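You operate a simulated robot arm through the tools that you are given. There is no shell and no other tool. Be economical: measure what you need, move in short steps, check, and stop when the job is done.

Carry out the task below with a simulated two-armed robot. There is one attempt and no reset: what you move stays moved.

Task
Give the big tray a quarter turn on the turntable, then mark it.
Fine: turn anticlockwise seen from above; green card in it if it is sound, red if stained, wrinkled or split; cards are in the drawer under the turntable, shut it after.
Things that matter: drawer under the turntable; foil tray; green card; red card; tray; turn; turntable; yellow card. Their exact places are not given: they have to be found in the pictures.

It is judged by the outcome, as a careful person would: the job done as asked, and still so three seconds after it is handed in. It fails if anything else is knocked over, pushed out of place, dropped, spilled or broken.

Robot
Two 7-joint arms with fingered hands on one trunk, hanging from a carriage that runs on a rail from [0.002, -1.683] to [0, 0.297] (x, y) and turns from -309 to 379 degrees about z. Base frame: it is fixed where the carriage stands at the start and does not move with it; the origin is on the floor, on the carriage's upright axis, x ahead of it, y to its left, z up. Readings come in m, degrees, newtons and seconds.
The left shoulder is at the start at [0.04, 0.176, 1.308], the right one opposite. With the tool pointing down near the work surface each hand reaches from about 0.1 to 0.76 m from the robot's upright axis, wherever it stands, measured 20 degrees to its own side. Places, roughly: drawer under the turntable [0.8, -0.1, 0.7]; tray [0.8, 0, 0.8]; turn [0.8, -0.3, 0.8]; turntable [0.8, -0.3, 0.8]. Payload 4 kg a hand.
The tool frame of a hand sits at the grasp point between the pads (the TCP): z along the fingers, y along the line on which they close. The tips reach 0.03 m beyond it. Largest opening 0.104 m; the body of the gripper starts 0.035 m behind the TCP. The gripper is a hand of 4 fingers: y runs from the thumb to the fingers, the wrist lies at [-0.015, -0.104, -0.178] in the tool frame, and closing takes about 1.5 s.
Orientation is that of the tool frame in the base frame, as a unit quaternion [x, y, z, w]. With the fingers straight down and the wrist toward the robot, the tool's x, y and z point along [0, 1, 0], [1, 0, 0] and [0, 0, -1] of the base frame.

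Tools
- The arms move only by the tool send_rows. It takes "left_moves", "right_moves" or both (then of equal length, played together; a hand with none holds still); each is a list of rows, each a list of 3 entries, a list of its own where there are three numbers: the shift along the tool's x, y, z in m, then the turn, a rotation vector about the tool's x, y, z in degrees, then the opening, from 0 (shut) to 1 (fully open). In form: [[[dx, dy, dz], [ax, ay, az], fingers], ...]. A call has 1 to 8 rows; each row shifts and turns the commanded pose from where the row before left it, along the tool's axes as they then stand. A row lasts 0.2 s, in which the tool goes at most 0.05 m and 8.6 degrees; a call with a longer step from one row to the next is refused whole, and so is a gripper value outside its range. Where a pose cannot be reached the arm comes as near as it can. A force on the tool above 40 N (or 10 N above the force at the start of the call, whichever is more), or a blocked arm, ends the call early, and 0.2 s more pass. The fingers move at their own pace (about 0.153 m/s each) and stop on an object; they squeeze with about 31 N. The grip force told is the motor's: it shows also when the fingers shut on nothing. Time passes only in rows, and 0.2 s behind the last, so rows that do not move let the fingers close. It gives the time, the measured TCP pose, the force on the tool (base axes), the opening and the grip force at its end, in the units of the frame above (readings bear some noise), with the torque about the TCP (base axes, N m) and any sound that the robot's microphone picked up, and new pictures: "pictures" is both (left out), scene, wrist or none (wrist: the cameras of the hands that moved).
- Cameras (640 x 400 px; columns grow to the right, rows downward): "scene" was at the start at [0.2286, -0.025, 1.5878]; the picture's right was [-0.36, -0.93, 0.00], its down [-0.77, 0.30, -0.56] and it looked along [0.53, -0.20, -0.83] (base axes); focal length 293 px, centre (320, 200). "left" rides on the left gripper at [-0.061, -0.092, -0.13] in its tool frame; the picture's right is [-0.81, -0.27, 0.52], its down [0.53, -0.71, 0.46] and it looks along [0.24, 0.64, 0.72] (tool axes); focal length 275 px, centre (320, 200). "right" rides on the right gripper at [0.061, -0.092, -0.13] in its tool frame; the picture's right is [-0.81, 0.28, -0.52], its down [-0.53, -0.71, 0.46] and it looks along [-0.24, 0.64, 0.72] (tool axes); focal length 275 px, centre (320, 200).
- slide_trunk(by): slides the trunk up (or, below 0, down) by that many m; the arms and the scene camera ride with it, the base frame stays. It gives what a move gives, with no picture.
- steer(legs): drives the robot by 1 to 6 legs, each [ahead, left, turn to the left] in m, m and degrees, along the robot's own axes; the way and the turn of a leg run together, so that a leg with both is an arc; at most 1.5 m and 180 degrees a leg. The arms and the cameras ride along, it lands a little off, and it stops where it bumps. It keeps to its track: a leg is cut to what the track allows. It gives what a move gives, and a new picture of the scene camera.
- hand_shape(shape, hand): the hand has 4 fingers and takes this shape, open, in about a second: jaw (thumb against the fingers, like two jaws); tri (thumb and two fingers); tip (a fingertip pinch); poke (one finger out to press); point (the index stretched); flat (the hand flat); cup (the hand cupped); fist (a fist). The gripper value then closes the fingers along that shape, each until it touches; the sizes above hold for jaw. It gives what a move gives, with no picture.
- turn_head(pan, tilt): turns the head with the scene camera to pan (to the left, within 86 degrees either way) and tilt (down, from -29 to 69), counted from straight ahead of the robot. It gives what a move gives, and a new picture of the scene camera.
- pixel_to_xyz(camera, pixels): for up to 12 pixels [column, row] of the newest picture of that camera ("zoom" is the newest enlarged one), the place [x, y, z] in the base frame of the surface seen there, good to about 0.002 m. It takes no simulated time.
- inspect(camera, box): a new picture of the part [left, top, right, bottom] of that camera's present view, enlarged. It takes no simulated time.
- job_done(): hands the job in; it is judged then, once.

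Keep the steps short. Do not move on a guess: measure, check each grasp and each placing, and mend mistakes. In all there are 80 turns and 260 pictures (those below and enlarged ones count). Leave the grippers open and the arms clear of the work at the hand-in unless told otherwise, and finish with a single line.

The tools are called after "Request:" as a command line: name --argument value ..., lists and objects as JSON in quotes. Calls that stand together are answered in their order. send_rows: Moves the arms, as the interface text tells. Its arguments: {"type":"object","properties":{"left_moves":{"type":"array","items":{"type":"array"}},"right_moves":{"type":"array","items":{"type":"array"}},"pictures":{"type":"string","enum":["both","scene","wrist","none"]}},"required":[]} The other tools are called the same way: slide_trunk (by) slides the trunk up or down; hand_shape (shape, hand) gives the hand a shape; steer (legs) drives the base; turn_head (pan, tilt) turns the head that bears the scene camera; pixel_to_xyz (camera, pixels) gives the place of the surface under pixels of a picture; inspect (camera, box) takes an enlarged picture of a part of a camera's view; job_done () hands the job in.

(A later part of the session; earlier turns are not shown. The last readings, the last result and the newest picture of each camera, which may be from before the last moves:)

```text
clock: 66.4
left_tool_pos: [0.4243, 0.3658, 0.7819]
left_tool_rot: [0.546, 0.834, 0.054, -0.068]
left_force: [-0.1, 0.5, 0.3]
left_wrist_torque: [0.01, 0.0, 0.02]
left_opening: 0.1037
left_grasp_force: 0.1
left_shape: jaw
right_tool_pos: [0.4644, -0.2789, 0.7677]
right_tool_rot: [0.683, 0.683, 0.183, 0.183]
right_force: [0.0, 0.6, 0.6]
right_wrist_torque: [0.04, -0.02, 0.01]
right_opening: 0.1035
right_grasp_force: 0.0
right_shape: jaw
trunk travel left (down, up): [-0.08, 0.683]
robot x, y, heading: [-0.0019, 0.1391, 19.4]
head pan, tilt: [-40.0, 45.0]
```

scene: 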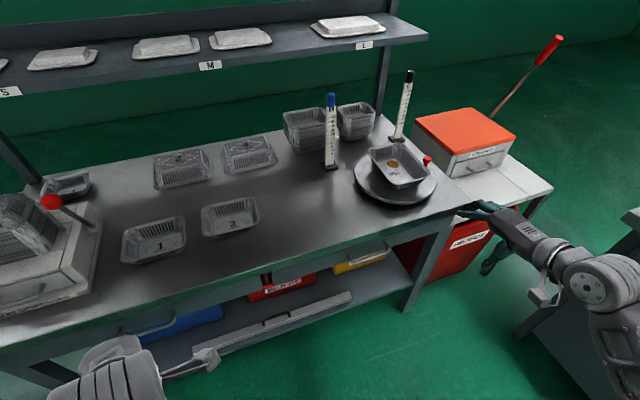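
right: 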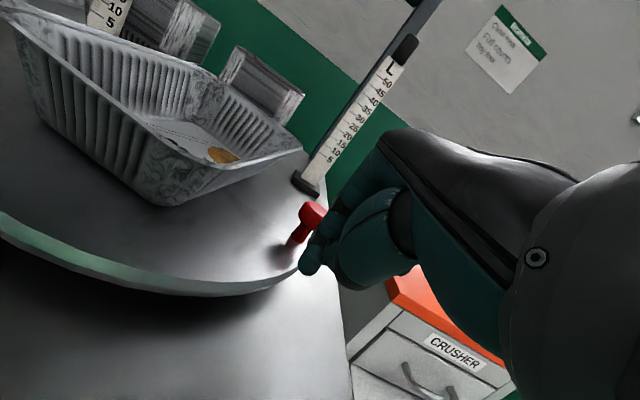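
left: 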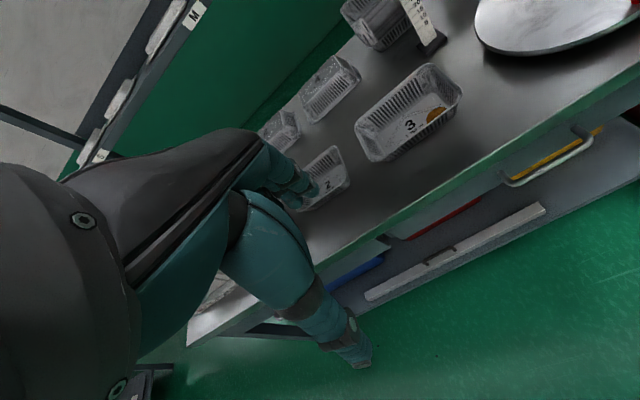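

Now I'll tilt the hand to about 75° (nearly horizontal) while moving sideways to the handle's middle.

Request:
send_rows --right_moves '[[[0.023, 0, 0], [-7.5, 0, 0], 0.6], [[0.023, 0, 0], [-7.5, 0, 0], 0.6], [[0.023, 0, 0], [-7.5, 0, 0], 0.6], [[0.023, 0, 0], [-7.5, 0, 0], 0.6], [[0.023, 0, 0], [-7.5, 0, 0], 0.6], [[0.023, 0, 0], [-7.5, 0, 0], 0.6], [[0, 0, 0], [0, 0, 0], 0.6]]'

```text
clock: 68.0
left_tool_pos: [0.423, 0.366, 0.7811]
left_tool_rot: [0.546, 0.833, 0.053, -0.067]
left_force: [0.3, -0.1, 0.6]
left_wrist_torque: [-0.04, 0.01, 0.02]
left_opening: 0.1035
left_grasp_force: 0.1
left_shape: jaw
right_tool_pos: [0.4698, -0.1447, 0.7632]
right_tool_rot: [0.561, 0.56, 0.431, 0.432]
right_force: [-0.5, -0.6, -1.0]
right_wrist_torque: [-0.05, -0.02, 0.04]
right_opening: 0.063
right_grasp_force: 0.0
right_shape: jaw
right hand out of reach, approached as far as the arm can: row 2
trunk travel left (down, up): [-0.08, 0.683]
robot x, y, heading: [-0.0018, 0.1414, 19.6]
head pan, tilt: [-40.0, 45.0]
```

scene: 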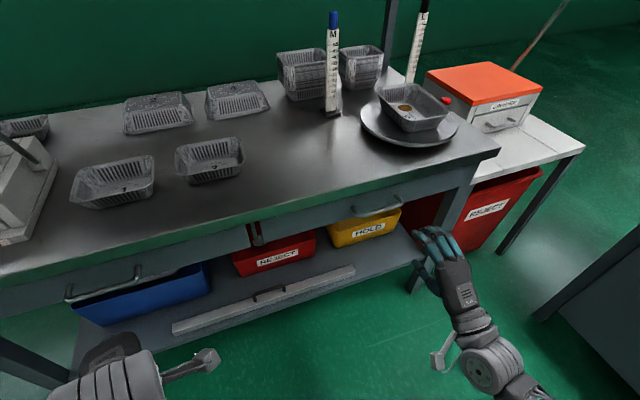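
right: 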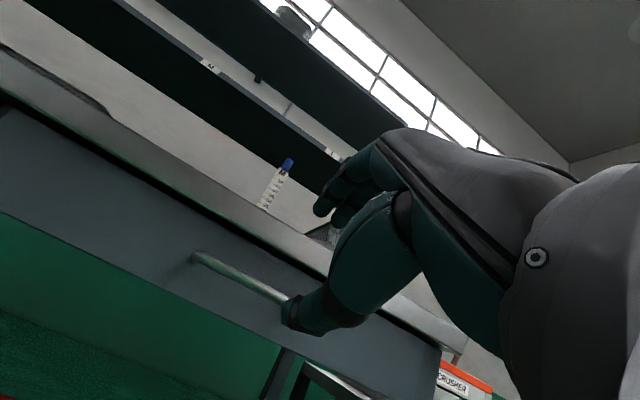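

The hand is horizontal at the handle's middle. I'll approach along the fingers with a narrower opening, stopping a bit short.

Request:
send_rows --right_moves '[[[0.002, 0.004, 0.035], [0, 0, 0], 0.45], [[0.002, 0.004, 0.035], [0, 0, 0], 0.45], [[0, 0.004, 0.035], [0, 0, 0], 0.45], [[0, 0.002, 0.02], [0, 0, 0], 0.45], [[0, 0, 0], [0, 0, 0], 0.45]]'

Request:
inspect --camera "right" --box '[180, 160, 440, 380]'

Request:
inspect --camera "scene" --box '[320, 160, 460, 290]'

```text
clock: 69.2
left_tool_pos: [0.4221, 0.3669, 0.7821]
left_tool_rot: [0.546, 0.833, 0.054, -0.067]
left_force: [0.8, -0.8, 0.3]
left_wrist_torque: [-0.01, 0.03, 0.01]
left_opening: 0.1034
left_grasp_force: 0.1
left_shape: jaw
right_tool_pos: [0.5932, -0.1426, 0.7444]
right_tool_rot: [0.561, 0.561, 0.43, 0.431]
right_force: [0.5, 0.2, 0.3]
right_wrist_torque: [0.0, 0.0, -0.01]
right_opening: 0.0473
right_grasp_force: 0.0
right_shape: jaw
trunk travel left (down, up): [-0.08, 0.683]
robot x, y, heading: [-0.0004, 0.1403, 19.6]
head pan, tilt: [-40.0, 45.0]
```

scene: 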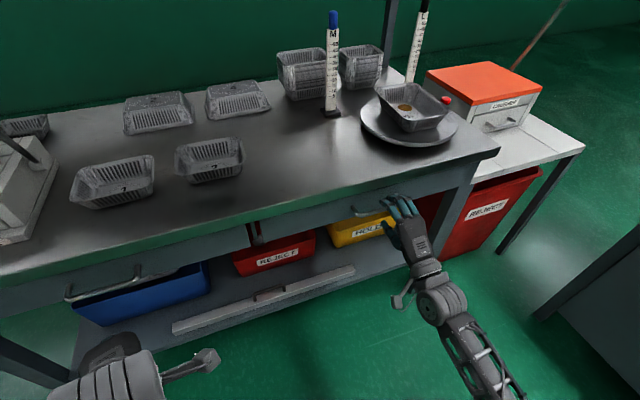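
right: 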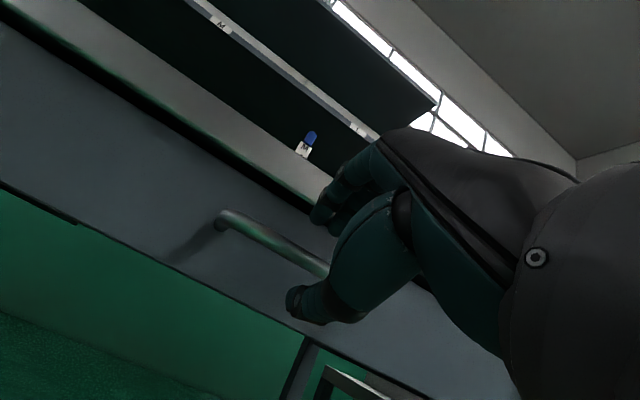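

```text
1.82 times, centred on (310, 270) of right
```

zoom: 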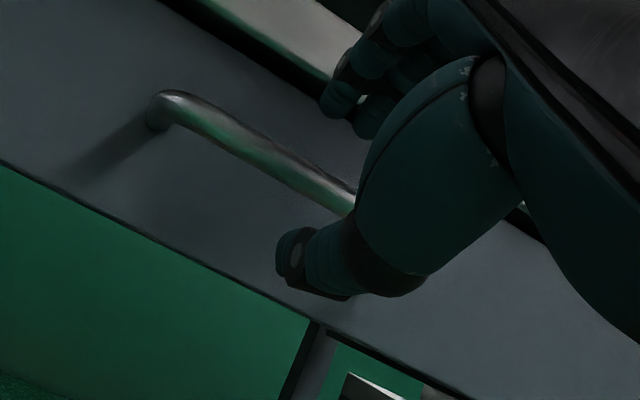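

```text
3.08 times, centred on (390, 225) of scene
```

zoom: 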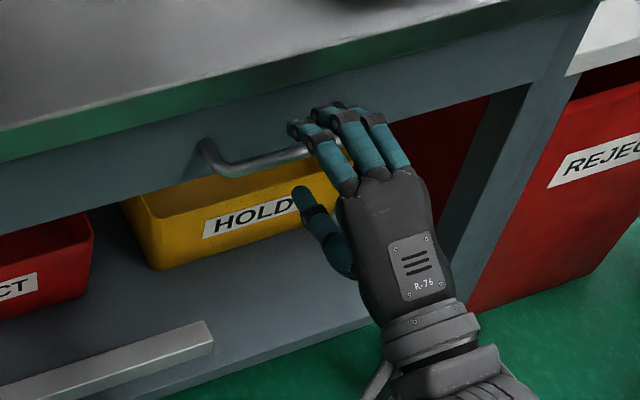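

The fingers are above and the thumb below the bar. I'll advance 0.025 m and close.

Request:
send_rows --right_moves '[[[0, 0.003, 0.012], [0, 0, 0], 0.45], [[0, 0.003, 0.012], [0, 0, 0], 0.45], [[0, 0, 0], [0, 0, 0], 0.3], [[0, 0, 0], [0, 0, 0], 0.1], [[0, 0, 0], [0, 0, 0], 0], [[0, 0, 0], [0, 0, 0], 0], [[0, 0, 0], [0, 0, 0], 0]]'

Request:
inspect --camera "scene" --box '[320, 160, 460, 290]'

```text
clock: 70.8
left_tool_pos: [0.4237, 0.3673, 0.7807]
left_tool_rot: [0.546, 0.833, 0.054, -0.067]
left_force: [-0.5, 0.3, 0.0]
left_wrist_torque: [0.03, -0.04, 0.01]
left_opening: 0.1036
left_grasp_force: 0.2
left_shape: jaw
right_tool_pos: [0.6165, -0.1437, 0.7424]
right_tool_rot: [0.562, 0.561, 0.429, 0.43]
right_force: [0.9, -0.6, -9.1]
right_wrist_torque: [-0.04, 0.07, 0.04]
right_opening: 0.0062
right_grasp_force: 30.8
right_shape: jaw
trunk travel left (down, up): [-0.08, 0.683]
robot x, y, heading: [0.0004, 0.1354, 19.5]
head pan, tilt: [-40.0, 45.0]
```

scene: 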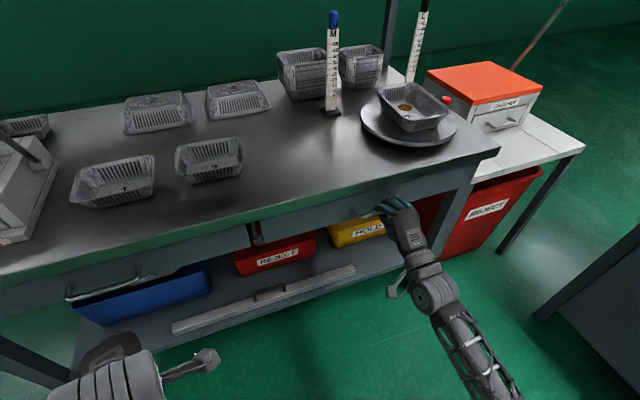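
right: 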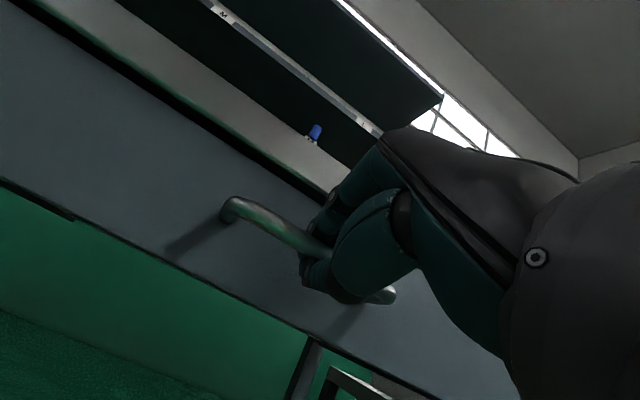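

```text
3.08 times, centred on (390, 225) of scene
```

zoom: 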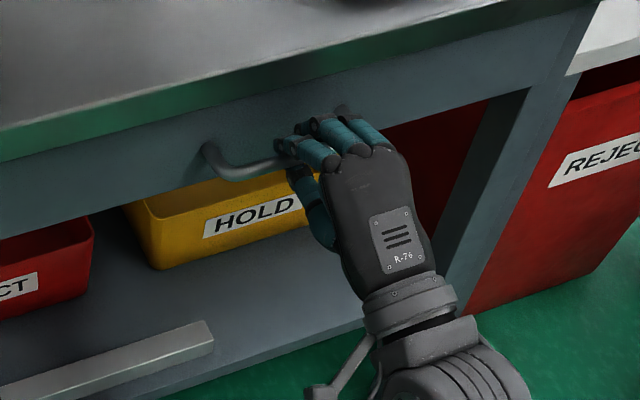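

The handle is gripped. I'll pull straight toward -x, slowly.

Request:
send_rows --right_moves '[[[0, -0.0026, -0.0097], [0, 0, 0], 0], [[0, -0.0039, -0.0145], [0, 0, 0], 0], [[0, -0.0052, -0.0193], [0, 0, 0], 0], [[0, -0.0052, -0.0193], [0, 0, 0], 0], [[0, -0.0052, -0.0193], [0, 0, 0], 0], [[0, -0.0052, -0.0193], [0, 0, 0], 0], [[0, -0.0052, -0.0193], [0, 0, 0], 0], [[0, 0, 0], [0, 0, 0], 0]]'

```text
clock: 72.6
left_tool_pos: [0.4226, 0.3671, 0.7804]
left_tool_rot: [0.546, 0.834, 0.052, -0.068]
left_force: [1.2, 0.9, 0.4]
left_wrist_torque: [-0.02, 0.02, 0.0]
left_opening: 0.1038
left_grasp_force: 0.1
left_shape: jaw
right_tool_pos: [0.4921, -0.1415, 0.7441]
right_tool_rot: [0.562, 0.562, 0.429, 0.429]
right_force: [-0.4, -4.8, -18.8]
right_wrist_torque: [-0.09, 0.13, -0.02]
right_opening: 0.0067
right_grasp_force: 31.6
right_shape: jaw
trunk travel left (down, up): [-0.08, 0.683]
robot x, y, heading: [-0.0015, 0.1389, 19.6]
head pan, tilt: [-40.0, 45.0]
```

scene: 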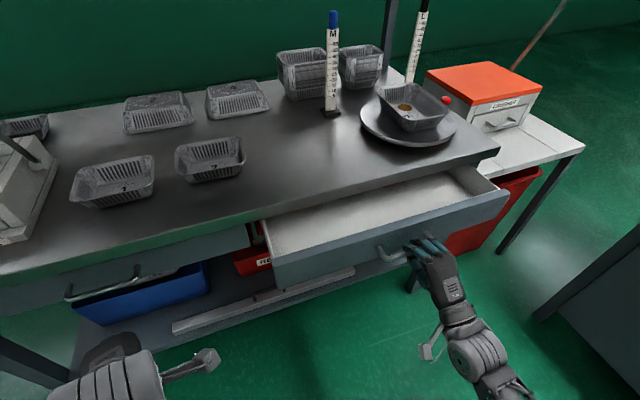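
right: 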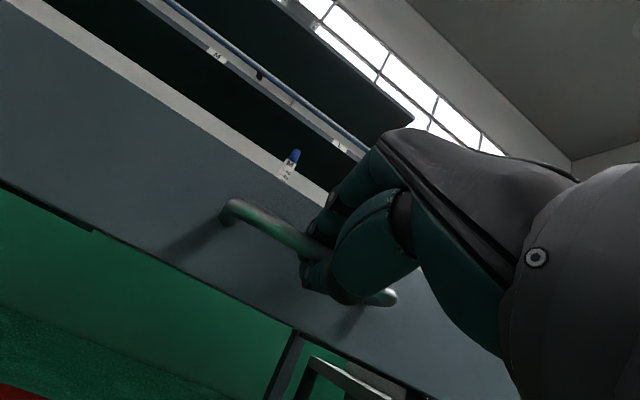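

The drawer slides out by 0.125 m, and no cards show in the front part. I'll pull another 0.12 m, easing the hand down a touch.

Request:
send_rows --right_moves '[[[0, -0.0081, -0.0185], [0, 0, 0], 0], [[0, -0.0052, -0.0193], [0, 0, 0], 0], [[0, -0.0052, -0.0193], [0, 0, 0], 0], [[0, -0.0052, -0.0193], [0, 0, 0], 0], [[0, -0.0052, -0.0193], [0, 0, 0], 0], [[0, -0.0052, -0.0193], [0, 0, 0], 0], [[0, 0, 0], [0, 0, 0], 0]]'

```text
clock: 74.2
left_tool_pos: [0.4242, 0.3663, 0.7806]
left_tool_rot: [0.546, 0.834, 0.053, -0.067]
left_force: [0.1, -0.8, -0.4]
left_wrist_torque: [-0.03, -0.01, 0.0]
left_opening: 0.104
left_grasp_force: 0.0
left_shape: jaw
right_tool_pos: [0.3719, -0.1421, 0.7415]
right_tool_rot: [0.561, 0.561, 0.43, 0.431]
right_force: [-0.6, -4.0, -3.5]
right_wrist_torque: [-0.06, 0.03, -0.01]
right_opening: 0.0061
right_grasp_force: 31.4
right_shape: jaw
trunk travel left (down, up): [-0.08, 0.683]
robot x, y, heading: [0.0014, 0.1393, 19.6]
head pan, tilt: [-40.0, 45.0]
```

scene: 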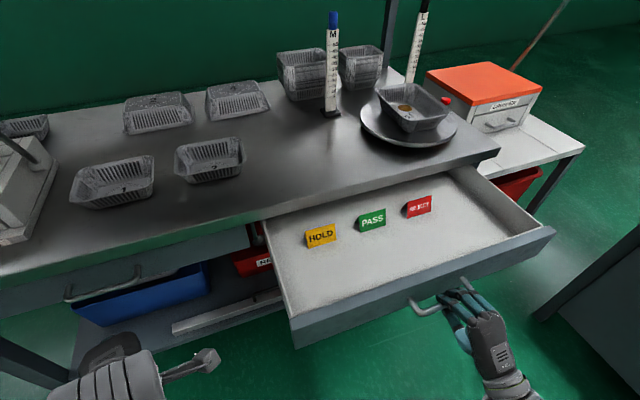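
right: 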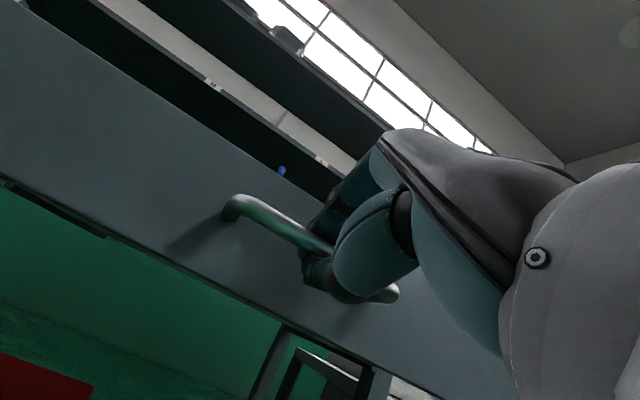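

The cards are visible: HOLD in yellow, PASS in green, REJECT in red. I'll enlarge and measure them.

Request:
inspect --camera "scene" --box '[370, 170, 460, 240]'

Request:
pixel_to_xyz --camera "scene" --pixels '[[418, 207], [406, 214], [430, 210], [404, 202], [431, 197], [418, 218], [372, 222], [440, 215], [475, 190], [268, 225], [490, 250], [450, 175]]'

```text
5.71 times, centred on (415, 205) of scene
```

zoom: 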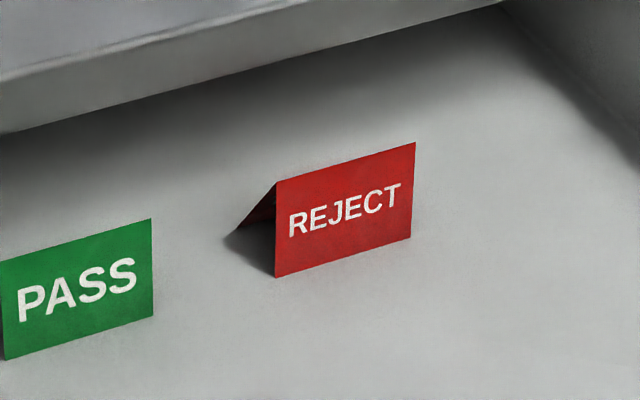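

```text
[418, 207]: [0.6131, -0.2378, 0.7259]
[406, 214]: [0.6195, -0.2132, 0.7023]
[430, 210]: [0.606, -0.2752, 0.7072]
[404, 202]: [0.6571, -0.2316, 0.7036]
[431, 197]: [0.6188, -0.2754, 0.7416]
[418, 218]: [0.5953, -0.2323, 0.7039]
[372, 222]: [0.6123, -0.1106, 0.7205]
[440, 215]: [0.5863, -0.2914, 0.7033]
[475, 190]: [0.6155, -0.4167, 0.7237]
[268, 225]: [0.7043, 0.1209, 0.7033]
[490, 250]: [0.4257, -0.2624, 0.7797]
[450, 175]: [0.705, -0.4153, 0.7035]
```

The red REJECT tent card stands at about [0.625, -0.245], ridge z 0.742, floor 0.703, too close under the bench edge. I'll pull the drawer out another 0.1 m.

Request:
send_rows --right_moves '[[[0, -0.0039, -0.0145], [0, 0, 0], 0], [[0, -0.0052, -0.0193], [0, 0, 0], 0], [[0, -0.0052, -0.0193], [0, 0, 0], 0], [[0, -0.0052, -0.0193], [0, 0, 0], 0], [[0, -0.0039, -0.0145], [0, 0, 0], 0], [[0, 0, 0], [0, 0, 0], 0]]'

```text
clock: 75.0
left_tool_pos: [0.4241, 0.3682, 0.7814]
left_tool_rot: [0.546, 0.833, 0.054, -0.067]
left_force: [0.6, 0.2, -0.4]
left_wrist_torque: [0.02, -0.02, 0.0]
left_opening: 0.1038
left_grasp_force: 0.0
left_shape: jaw
right_tool_pos: [0.3493, -0.1277, 0.7399]
right_tool_rot: [0.507, 0.608, 0.445, 0.418]
right_force: [1.1, -3.2, -3.2]
right_wrist_torque: [-0.03, -0.05, -0.07]
right_opening: 0.0055
right_grasp_force: 30.4
right_shape: jaw
right hand out of reach, approached as far as the arm can: row 2, 3
trunk travel left (down, up): [-0.08, 0.683]
robot x, y, heading: [0.0016, 0.1399, 19.6]
head pan, tilt: [-40.0, 45.0]
stopped in row 3 (right hand): the arm was blocked; the commanded pose is now the measured one
```

scene: 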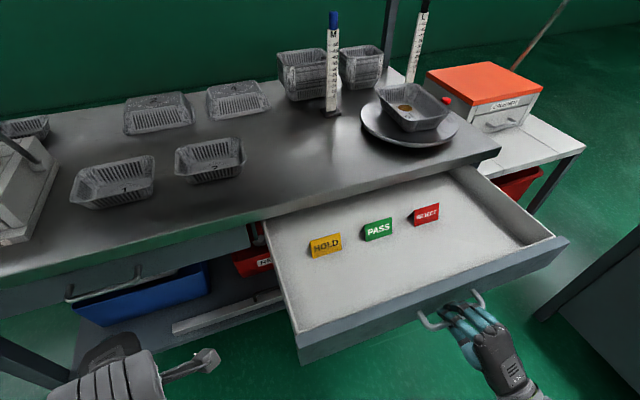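
right: 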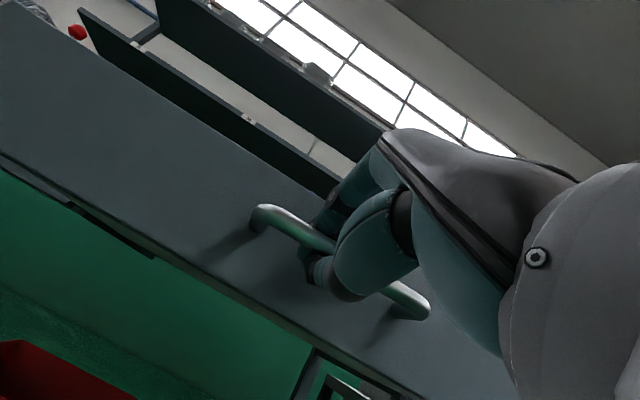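

The arm ran out of room, though the drawer came another 0.02 m. That looks enough for a tilted grasp, so I'll open the hand and back off the handle.

Request:
send_rows --right_moves '[[[0, 0, 0], [0, 0, 0], 0.3], [[0, 0, 0], [0, 0, 0], 0.6], [[0, 0, 0], [0, 0, 0], 0.6], [[0, 0, -0.01], [0, 0, 0], 0.6], [[0, 0, -0.015], [0, 0, 0], 0.6], [[0, 0, -0.015], [0, 0, 0], 0.6], [[0, 0, -0.01], [0, 0, 0], 0.6]]'

Request:
inspect --camera "scene" --box '[380, 250, 540, 380]'

```text
clock: 76.2
left_tool_pos: [0.4238, 0.3662, 0.782]
left_tool_rot: [0.545, 0.834, 0.053, -0.067]
left_force: [0.0, 0.2, 0.1]
left_wrist_torque: [-0.02, 0.02, -0.04]
left_opening: 0.1038
left_grasp_force: 0.0
left_shape: jaw
right_tool_pos: [0.3385, -0.118, 0.7449]
right_tool_rot: [0.454, 0.652, 0.456, 0.401]
right_force: [0.0, -0.1, 0.1]
right_wrist_torque: [-0.03, 0.04, -0.01]
right_opening: 0.0619
right_grasp_force: 0.1
right_shape: jaw
right hand out of reach, approached as far as the arm can: row 5, 6
trunk travel left (down, up): [-0.08, 0.683]
robot x, y, heading: [-0.0008, 0.1414, 19.4]
head pan, tilt: [-40.0, 45.0]
stopped in row 6 (right hand): the arm was blocked; the commanded pose is now the measured one
```

scene: 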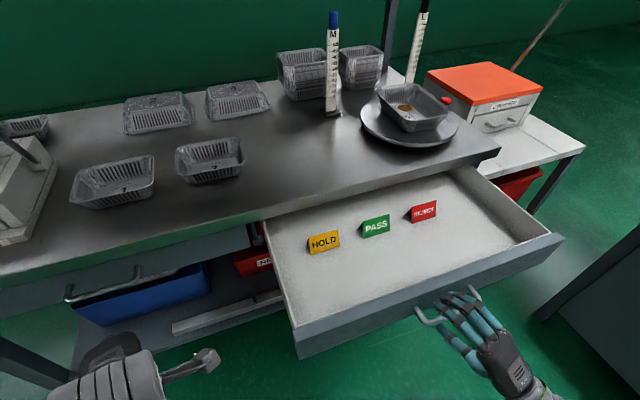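
right: 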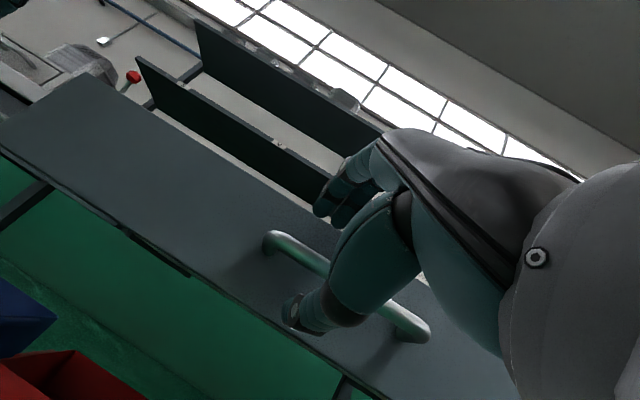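

```text
3.08 times, centred on (460, 315) of scene
```

zoom: 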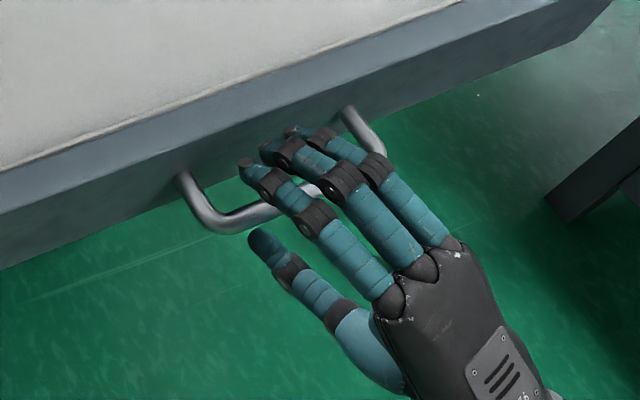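

The bar is free but the fingers still hang around it. I'll turn the robot 10° right with a small left shift, which draws the hand straight back from the handle.

Request:
steer --legs '[[0.018, 0.052, -10]]'

Request:
inspect --camera "scene" --box '[380, 230, 540, 360]'

```text
clock: 77.3
left_tool_pos: [0.4576, 0.3434, 0.7811]
left_tool_rot: [0.616, 0.783, 0.06, -0.063]
left_force: [0.0, 0.1, -0.2]
left_wrist_torque: [0.0, -0.03, -0.02]
left_opening: 0.1036
left_grasp_force: 0.2
left_shape: jaw
right_tool_pos: [0.2875, -0.1182, 0.7458]
right_tool_rot: [0.51, 0.61, 0.418, 0.439]
right_force: [0.2, -0.6, 0.5]
right_wrist_torque: [0.0, 0.02, -0.04]
right_opening: 0.062
right_grasp_force: 0.2
right_shape: jaw
trunk travel left (down, up): [-0.08, 0.683]
robot x, y, heading: [-0.0019, 0.1926, 9.6]
head pan, tilt: [-40.0, 45.0]
```

scene: 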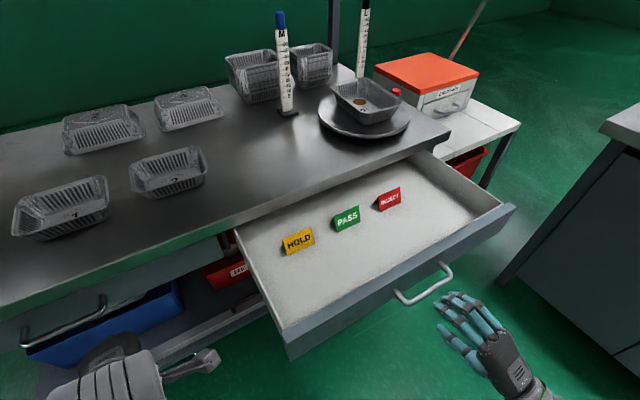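

```text
3.08 times, centred on (460, 295) of scene
```

zoom: 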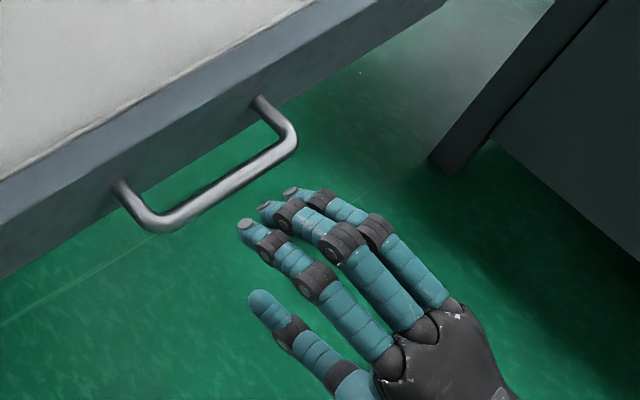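

The hand is clear of the handle. I'll re-measure the red card, drawer rim and bench edge.

Request:
inspect --camera "scene" --box '[340, 160, 440, 230]'

Request:
pixel_to_xyz --camera "scene" --pixels '[[379, 211], [400, 203], [378, 196], [399, 189], [389, 199], [374, 203], [400, 162], [410, 155], [480, 215], [365, 285], [430, 275]]'

```text
5.71 times, centred on (390, 195) of scene
```

zoom: 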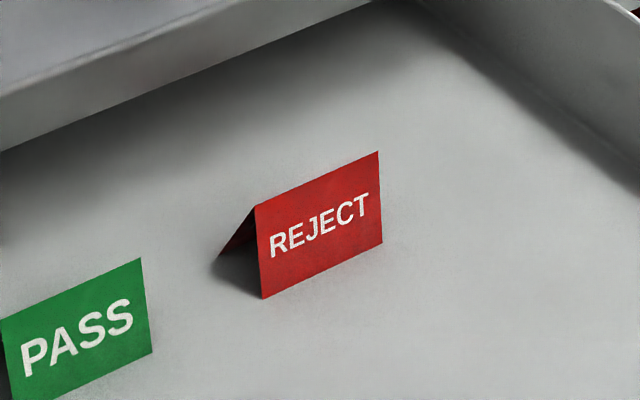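

```text
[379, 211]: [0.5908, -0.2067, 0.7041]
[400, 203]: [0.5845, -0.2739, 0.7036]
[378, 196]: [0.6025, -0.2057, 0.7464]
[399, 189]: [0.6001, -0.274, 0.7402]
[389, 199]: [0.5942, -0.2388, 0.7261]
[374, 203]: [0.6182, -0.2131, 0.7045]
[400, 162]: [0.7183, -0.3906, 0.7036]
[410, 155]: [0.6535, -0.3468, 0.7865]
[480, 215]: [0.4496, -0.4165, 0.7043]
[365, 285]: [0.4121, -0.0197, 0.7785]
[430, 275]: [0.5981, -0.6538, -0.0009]
```

The card ridge is at x 0.602, z 0.746, y -0.206 to -0.274, with the bench edge at x 0.6535 above z 0.786. A 30° tilt will fit. I'll raise the trunk, straighten the hand, and lift it over the drawer front.

Request:
slide_trunk --by 0.12

Request:
send_rows --right_moves '[[[0, 0, 0], [0, -3.5, 7.4], 0.6], [[-0.01, 0.04, 0], [0, 0, 0], 0.6], [[-0.01, 0.04, 0], [0, 0, 0], 0.6], [[-0.025, 0.0107, 0.0386], [0, 0, 0], 0.6], [[-0.025, 0.0107, 0.0386], [0, 0, 0], 0.6], [[-0.025, 0.0107, 0.0386], [0, 0, 0], 0.6], [[0, 0, 0], [0, 0, 0], 0.6]]'

```text
clock: 78.8
left_tool_pos: [0.4566, 0.3433, 0.9001]
left_tool_rot: [0.616, 0.783, 0.059, -0.062]
left_force: [0.0, -0.7, 0.6]
left_wrist_torque: [0.0, -0.03, -0.03]
left_opening: 0.1038
left_grasp_force: 0.1
left_shape: jaw
right_tool_pos: [0.2883, -0.1197, 0.8645]
right_tool_rot: [0.51, 0.609, 0.419, 0.44]
right_force: [-0.6, 0.4, -0.1]
right_wrist_torque: [0.01, -0.01, 0.0]
right_opening: 0.062
right_grasp_force: 0.1
right_shape: jaw
trunk travel left (down, up): [-0.2, 0.563]
robot x, y, heading: [0.0045, 0.1946, 9.7]
head pan, tilt: [-40.0, 45.0]
```

```text
clock: 80.4
left_tool_pos: [0.4552, 0.3447, 0.9018]
left_tool_rot: [0.617, 0.783, 0.06, -0.063]
left_force: [-0.6, -0.1, 0.1]
left_wrist_torque: [0.04, 0.01, 0.02]
left_opening: 0.1035
left_grasp_force: 0.1
left_shape: jaw
right_tool_pos: [0.4336, -0.2364, 0.8996]
right_tool_rot: [0.562, 0.562, 0.429, 0.429]
right_force: [-0.3, -0.4, 0.6]
right_wrist_torque: [0.02, -0.02, -0.02]
right_opening: 0.062
right_grasp_force: 0.1
right_shape: jaw
right hand out of reach, approached as far as the arm can: row 2, 3
trunk travel left (down, up): [-0.2, 0.563]
robot x, y, heading: [0.0036, 0.198, 9.8]
head pan, tilt: [-40.0, 45.0]
```

scene: 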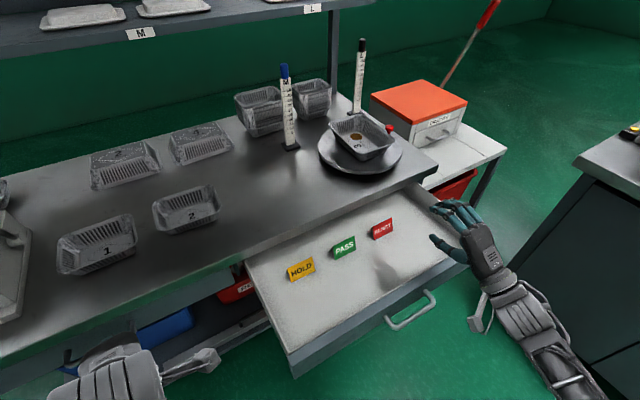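
right: 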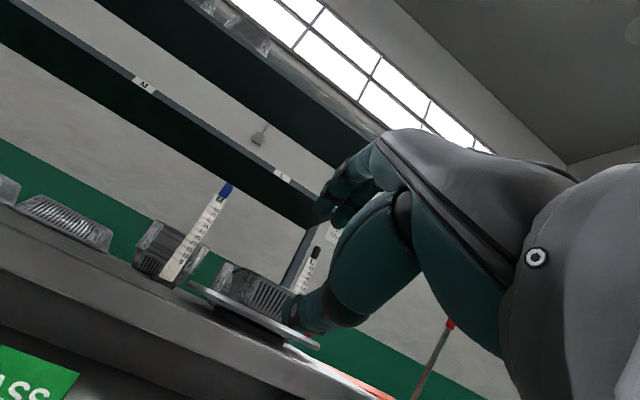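

The hand is over the drawer, aligned with the card in y. I'll tilt down to 30° and start moving forward.

Request:
send_rows --right_moves '[[[0, 0, 0], [7.5, 0, 0], 0.4], [[0, 0, 0], [7.5, 0, 0], 0.4], [[0, 0, 0], [7.5, 0, 0], 0.4], [[0, 0, 0], [7.5, 0, 0], 0.4], [[0, 0, 0], [7.5, 0, 0], 0.4], [[0, 0, 0], [7.5, 0, 0], 0.4], [[-0.003, 0.031, 0.035], [0, 0, 0], 0.4], [[0, 0.028, 0.03], [0, 0, 0], 0.4]]'

Request:
inspect --camera "scene" --box '[340, 160, 480, 270]'

```text
clock: 82.2
left_tool_pos: [0.4581, 0.3443, 0.9002]
left_tool_rot: [0.616, 0.783, 0.059, -0.062]
left_force: [0.8, -0.4, 0.5]
left_wrist_torque: [-0.01, -0.01, 0.02]
left_opening: 0.1037
left_grasp_force: 0.0
left_shape: jaw
right_tool_pos: [0.5186, -0.2376, 0.8758]
right_tool_rot: [0.683, 0.684, 0.181, 0.181]
right_force: [0.2, -1.0, 0.2]
right_wrist_torque: [0.01, 0.02, -0.01]
right_opening: 0.042
right_grasp_force: 0.1
right_shape: jaw
trunk travel left (down, up): [-0.2, 0.563]
robot x, y, heading: [0.0007, 0.1947, 9.6]
head pan, tilt: [-40.0, 45.0]
```

scene: 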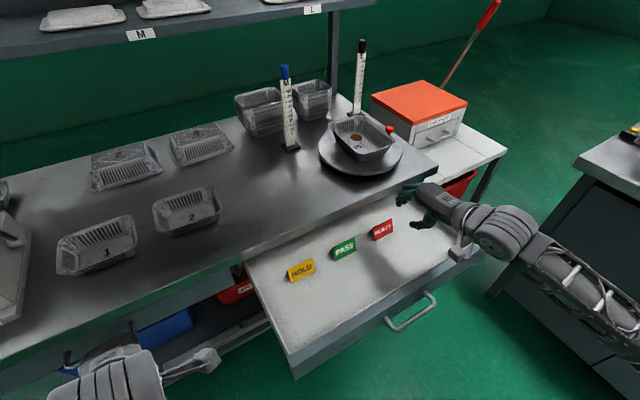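
right: 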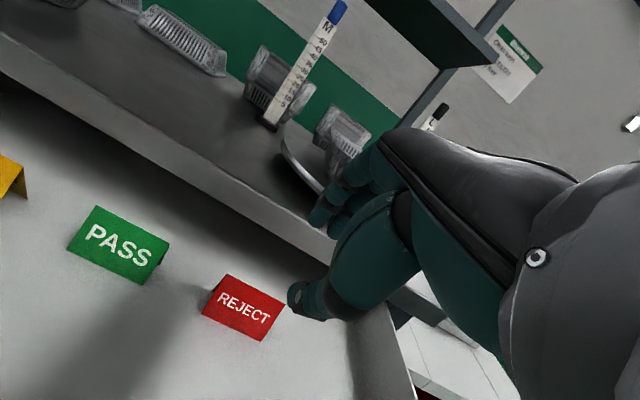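

```text
3.64 times, centred on (410, 215) of scene
```

zoom: 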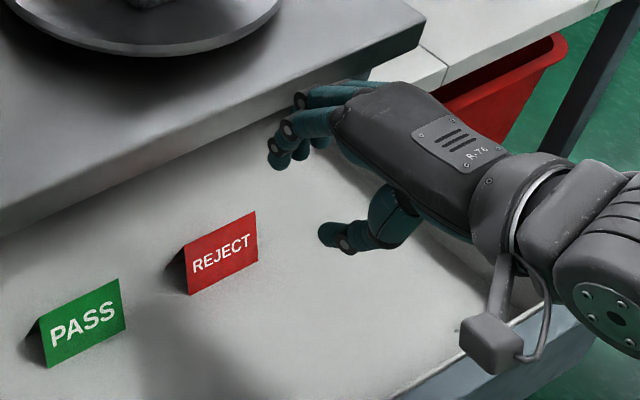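

The hand lies almost exactly on the approach line to the red card. I'll advance 0.09 m and check.

Request:
send_rows --right_moves '[[[-0.001, 0.003, 0.03], [0, 0, 0], 0.4], [[-0.001, 0.003, 0.03], [0, 0, 0], 0.4], [[0, 0.001, 0.03], [0, 0, 0], 0.4], [[0, 0, 0], [0, 0, 0], 0.4]]'

Request:
inspect --camera "scene" --box '[340, 160, 480, 270]'

Request:
inspect --camera "right" --box '[180, 140, 420, 360]'

```text
clock: 83.2
left_tool_pos: [0.4558, 0.3439, 0.8999]
left_tool_rot: [0.616, 0.783, 0.059, -0.062]
left_force: [-0.7, -0.4, -0.7]
left_wrist_torque: [0.01, -0.02, -0.02]
left_opening: 0.1037
left_grasp_force: 0.0
left_shape: jaw
right_tool_pos: [0.5681, -0.2373, 0.8024]
right_tool_rot: [0.683, 0.684, 0.182, 0.182]
right_force: [-1.1, -0.1, -0.2]
right_wrist_torque: [-0.01, -0.02, 0.01]
right_opening: 0.0418
right_grasp_force: 0.1
right_shape: jaw
trunk travel left (down, up): [-0.2, 0.563]
robot x, y, heading: [-0.0007, 0.1957, 9.7]
head pan, tilt: [-40.0, 45.0]
```

scene: 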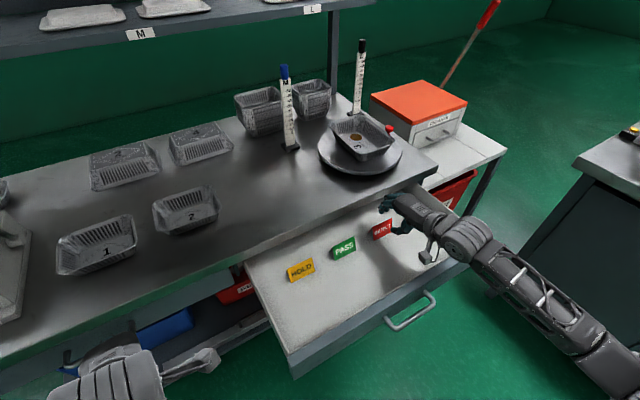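
right: 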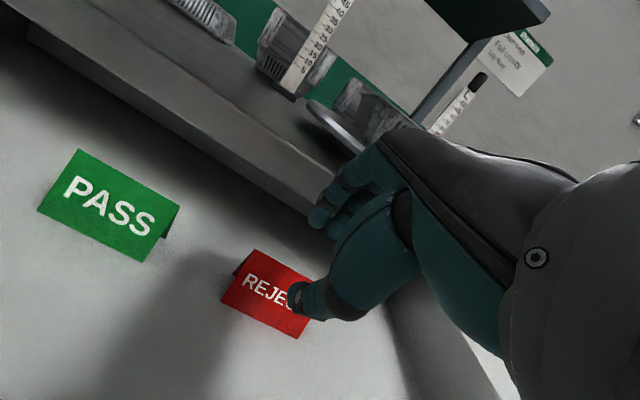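

```text
3.64 times, centred on (410, 215) of scene
```

zoom: 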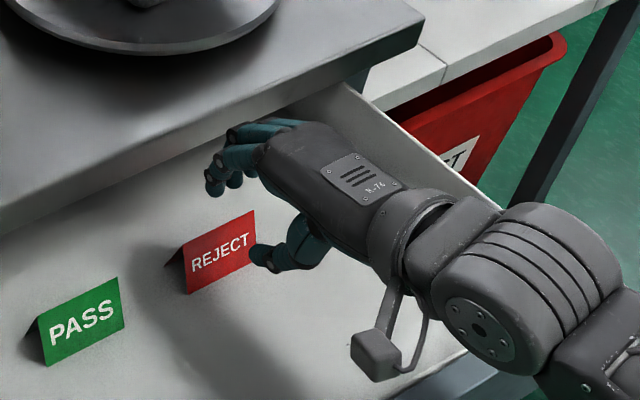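

```text
1.82 times, centred on (300, 250) of right
```

zoom: 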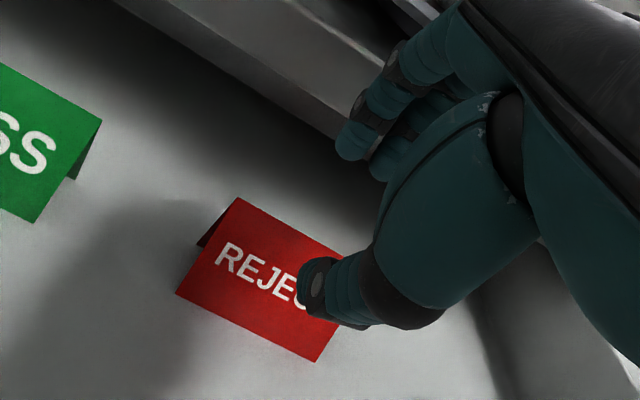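

I'll check the finger clearance to the bench edge and the thumb height.

Request:
pixel_to_xyz --camera "scene" --pixels '[[380, 210], [382, 205], [386, 197], [393, 194], [400, 195], [394, 230], [398, 233]]'

Request:
pixel_to_xyz --camera "right" --pixels '[[312, 222], [316, 205], [330, 190], [345, 175], [290, 300], [300, 310], [258, 252], [310, 275]]'

```text
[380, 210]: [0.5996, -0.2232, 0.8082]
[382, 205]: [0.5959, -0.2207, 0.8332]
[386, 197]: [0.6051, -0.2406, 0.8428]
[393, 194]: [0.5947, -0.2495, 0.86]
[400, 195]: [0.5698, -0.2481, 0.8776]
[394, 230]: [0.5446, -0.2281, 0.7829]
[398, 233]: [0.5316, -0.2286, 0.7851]
```

```text
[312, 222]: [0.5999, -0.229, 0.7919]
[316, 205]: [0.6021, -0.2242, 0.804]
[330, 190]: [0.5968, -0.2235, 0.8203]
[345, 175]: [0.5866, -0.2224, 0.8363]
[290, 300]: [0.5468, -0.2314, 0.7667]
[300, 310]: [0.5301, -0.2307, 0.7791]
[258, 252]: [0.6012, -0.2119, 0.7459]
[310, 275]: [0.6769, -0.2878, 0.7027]
```

Clearance is fine: the knuckles will end at x≈0.634. I'll advance the last 0.058 m along the fingers.

Request:
send_rows --right_moves '[[[0, 0, 0.02], [0, 0, 0], 0.4], [[0, 0, 0.02], [0, 0, 0], 0.4], [[0, 0, 0.018], [0, 0, 0], 0.4], [[0, 0, 0], [0, 0, 0], 0.4]]' --pictures "wrist"

Request:
inspect --camera "scene" --box '[340, 160, 480, 270]'

```text
clock: 84.2
left_tool_pos: [0.456, 0.3439, 0.8997]
left_tool_rot: [0.617, 0.783, 0.059, -0.062]
left_force: [-1.0, -0.3, 0.4]
left_wrist_torque: [-0.03, -0.03, -0.03]
left_opening: 0.1037
left_grasp_force: 0.0
left_shape: jaw
right_tool_pos: [0.597, -0.24, 0.7492]
right_tool_rot: [0.683, 0.684, 0.181, 0.183]
right_force: [0.3, 0.8, -0.5]
right_wrist_torque: [-0.01, 0.0, -0.02]
right_opening: 0.0417
right_grasp_force: 0.2
right_shape: jaw
trunk travel left (down, up): [-0.2, 0.563]
robot x, y, heading: [0.0032, 0.1939, 9.5]
head pan, tilt: [-40.0, 45.0]
```

right: 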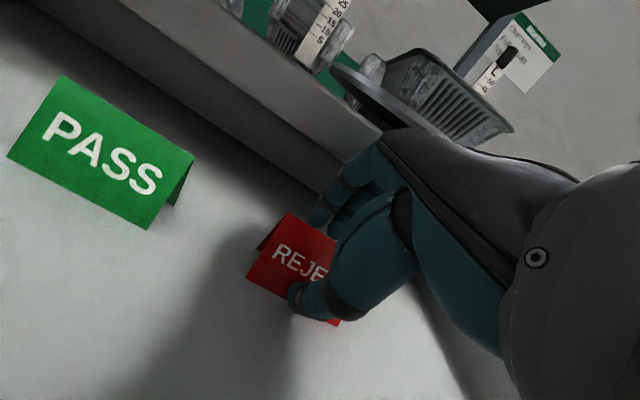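

```text
3.64 times, centred on (410, 215) of scene
```

zoom: 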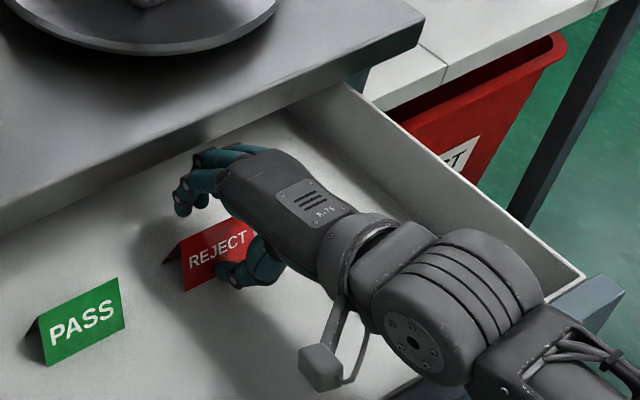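

The card is between the thumb in front and the fingers behind. Closing now.

Request:
send_rows --right_moves '[[[0, 0, 0], [0, 0, 0], 0.3], [[0, 0, 0], [0, 0, 0], 0.2], [[0, 0, 0], [0, 0, 0], 0.1], [[0, 0, 0], [0, 0, 0], 0.05], [[0, 0, 0], [0, 0, 0], 0], [[0, 0, 0], [0, 0, 0], 0]]' --pictures "wrist"

Request:
inspect --camera "scene" --box '[340, 160, 480, 270]'

```text
clock: 85.6
left_tool_pos: [0.458, 0.3431, 0.9003]
left_tool_rot: [0.616, 0.783, 0.059, -0.063]
left_force: [1.0, 0.8, -0.7]
left_wrist_torque: [0.0, -0.02, 0.0]
left_opening: 0.1036
left_grasp_force: 0.0
left_shape: jaw
right_tool_pos: [0.5992, -0.2402, 0.7516]
right_tool_rot: [0.682, 0.684, 0.183, 0.183]
right_force: [-1.2, 0.7, 10.3]
right_wrist_torque: [-0.04, 0.04, 0.04]
right_opening: 0.0151
right_grasp_force: 30.7
right_shape: jaw
trunk travel left (down, up): [-0.2, 0.563]
robot x, y, heading: [0.0031, 0.1927, 9.7]
head pan, tilt: [-40.0, 45.0]
```

right: 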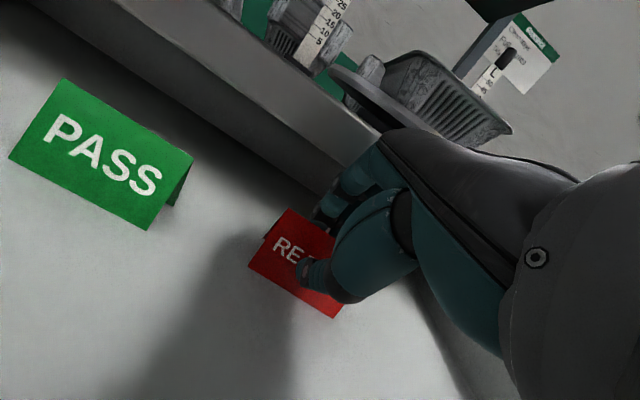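

```text
3.64 times, centred on (410, 215) of scene
```

zoom: 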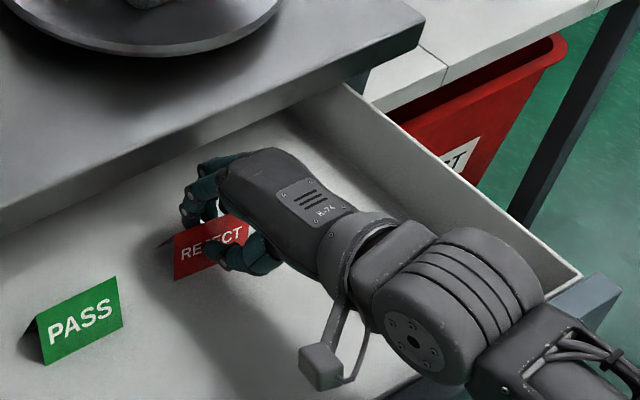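

It's gripped at a 15 mm width. I'll back out along the fingers and check that the card comes with it.

Request:
send_rows --right_moves '[[[0, 0, -0.02], [0, 0, 0], 0], [[0, 0, -0.03], [0, 0, 0], 0], [[0, 0, -0.04], [0, 0, 0], 0], [[0, 0, -0.04], [0, 0, 0], 0], [[0, 0, -0.03], [0, 0, 0], 0], [[0, 0, 0], [0, 0, 0], 0]]'

Request:
inspect --camera "scene" --box '[340, 160, 480, 270]'

```text
clock: 87.0
left_tool_pos: [0.4569, 0.3434, 0.9008]
left_tool_rot: [0.616, 0.783, 0.059, -0.062]
left_force: [-1.0, -0.7, 0.2]
left_wrist_torque: [0.01, 0.02, -0.03]
left_opening: 0.104
left_grasp_force: 0.1
left_shape: jaw
right_tool_pos: [0.5175, -0.238, 0.8877]
right_tool_rot: [0.683, 0.684, 0.182, 0.182]
right_force: [-0.1, 0.0, -0.2]
right_wrist_torque: [-0.02, -0.01, -0.01]
right_opening: 0.0145
right_grasp_force: 30.9
right_shape: jaw
trunk travel left (down, up): [-0.2, 0.563]
robot x, y, heading: [-0.0026, 0.1975, 9.7]
head pan, tilt: [-40.0, 45.0]
```

scene: 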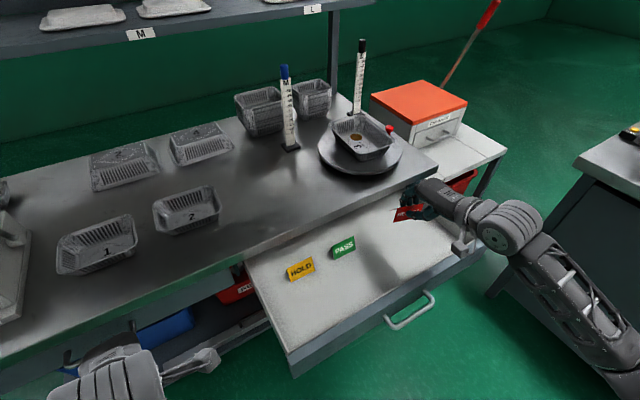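
right: 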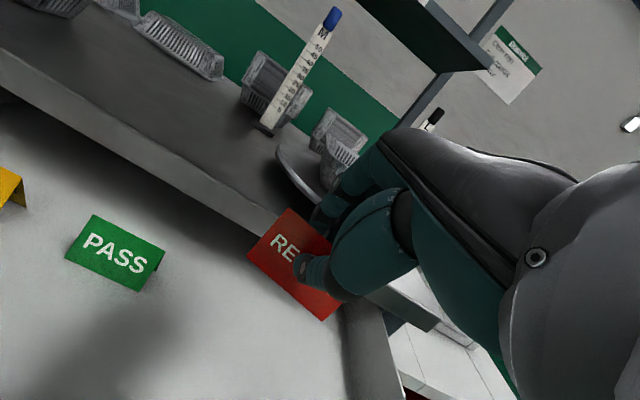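

```text
3.64 times, centred on (410, 215) of scene
```

zoom: 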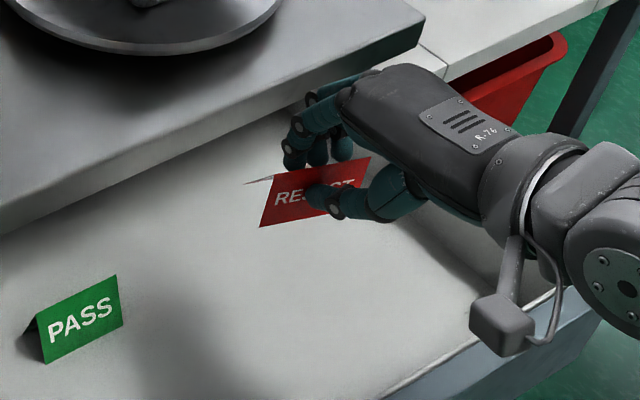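

The red card is held. I'll raise the trunk so it clears the tray rim, then return to the known good stance opposite the turntable.

Request:
slide_trunk --by 0.12

Request:
steer --legs '[[-0.0333, -0.1945, 0], [0, 0, 10]]'

```text
clock: 88.5
left_tool_pos: [0.4561, 0.3422, 1.0204]
left_tool_rot: [0.616, 0.783, 0.059, -0.062]
left_force: [0.3, 0.6, 0.3]
left_wrist_torque: [-0.03, 0.01, -0.03]
left_opening: 0.1038
left_grasp_force: 0.0
left_shape: jaw
right_tool_pos: [0.519, -0.2374, 1.0088]
right_tool_rot: [0.683, 0.684, 0.182, 0.181]
right_force: [-0.7, -0.1, -0.5]
right_wrist_torque: [-0.01, 0.01, 0.02]
right_opening: 0.0144
right_grasp_force: 30.9
right_shape: jaw
trunk travel left (down, up): [-0.32, 0.443]
robot x, y, heading: [0.0049, 0.192, 9.7]
head pan, tilt: [-40.0, 45.0]
```

```text
clock: 90.8
left_tool_pos: [0.4229, 0.2221, 1.0215]
left_tool_rot: [0.544, 0.835, 0.054, -0.067]
left_force: [-0.5, 0.1, -0.5]
left_wrist_torque: [-0.04, -0.01, 0.03]
left_opening: 0.1036
left_grasp_force: 0.0
left_shape: jaw
right_tool_pos: [0.5868, -0.3382, 1.0089]
right_tool_rot: [0.62, 0.741, 0.198, 0.165]
right_force: [-0.7, 0.7, -0.1]
right_wrist_torque: [0.01, -0.01, 0.04]
right_opening: 0.0142
right_grasp_force: 30.8
right_shape: jaw
trunk travel left (down, up): [-0.32, 0.443]
robot x, y, heading: [-0.0014, -0.0012, 19.6]
head pan, tilt: [-40.0, 45.0]
```

scene: 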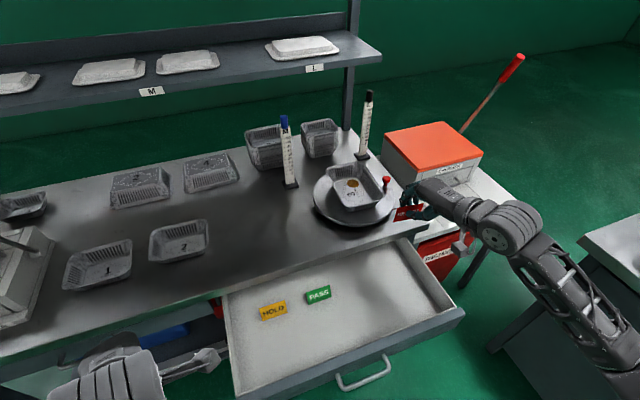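

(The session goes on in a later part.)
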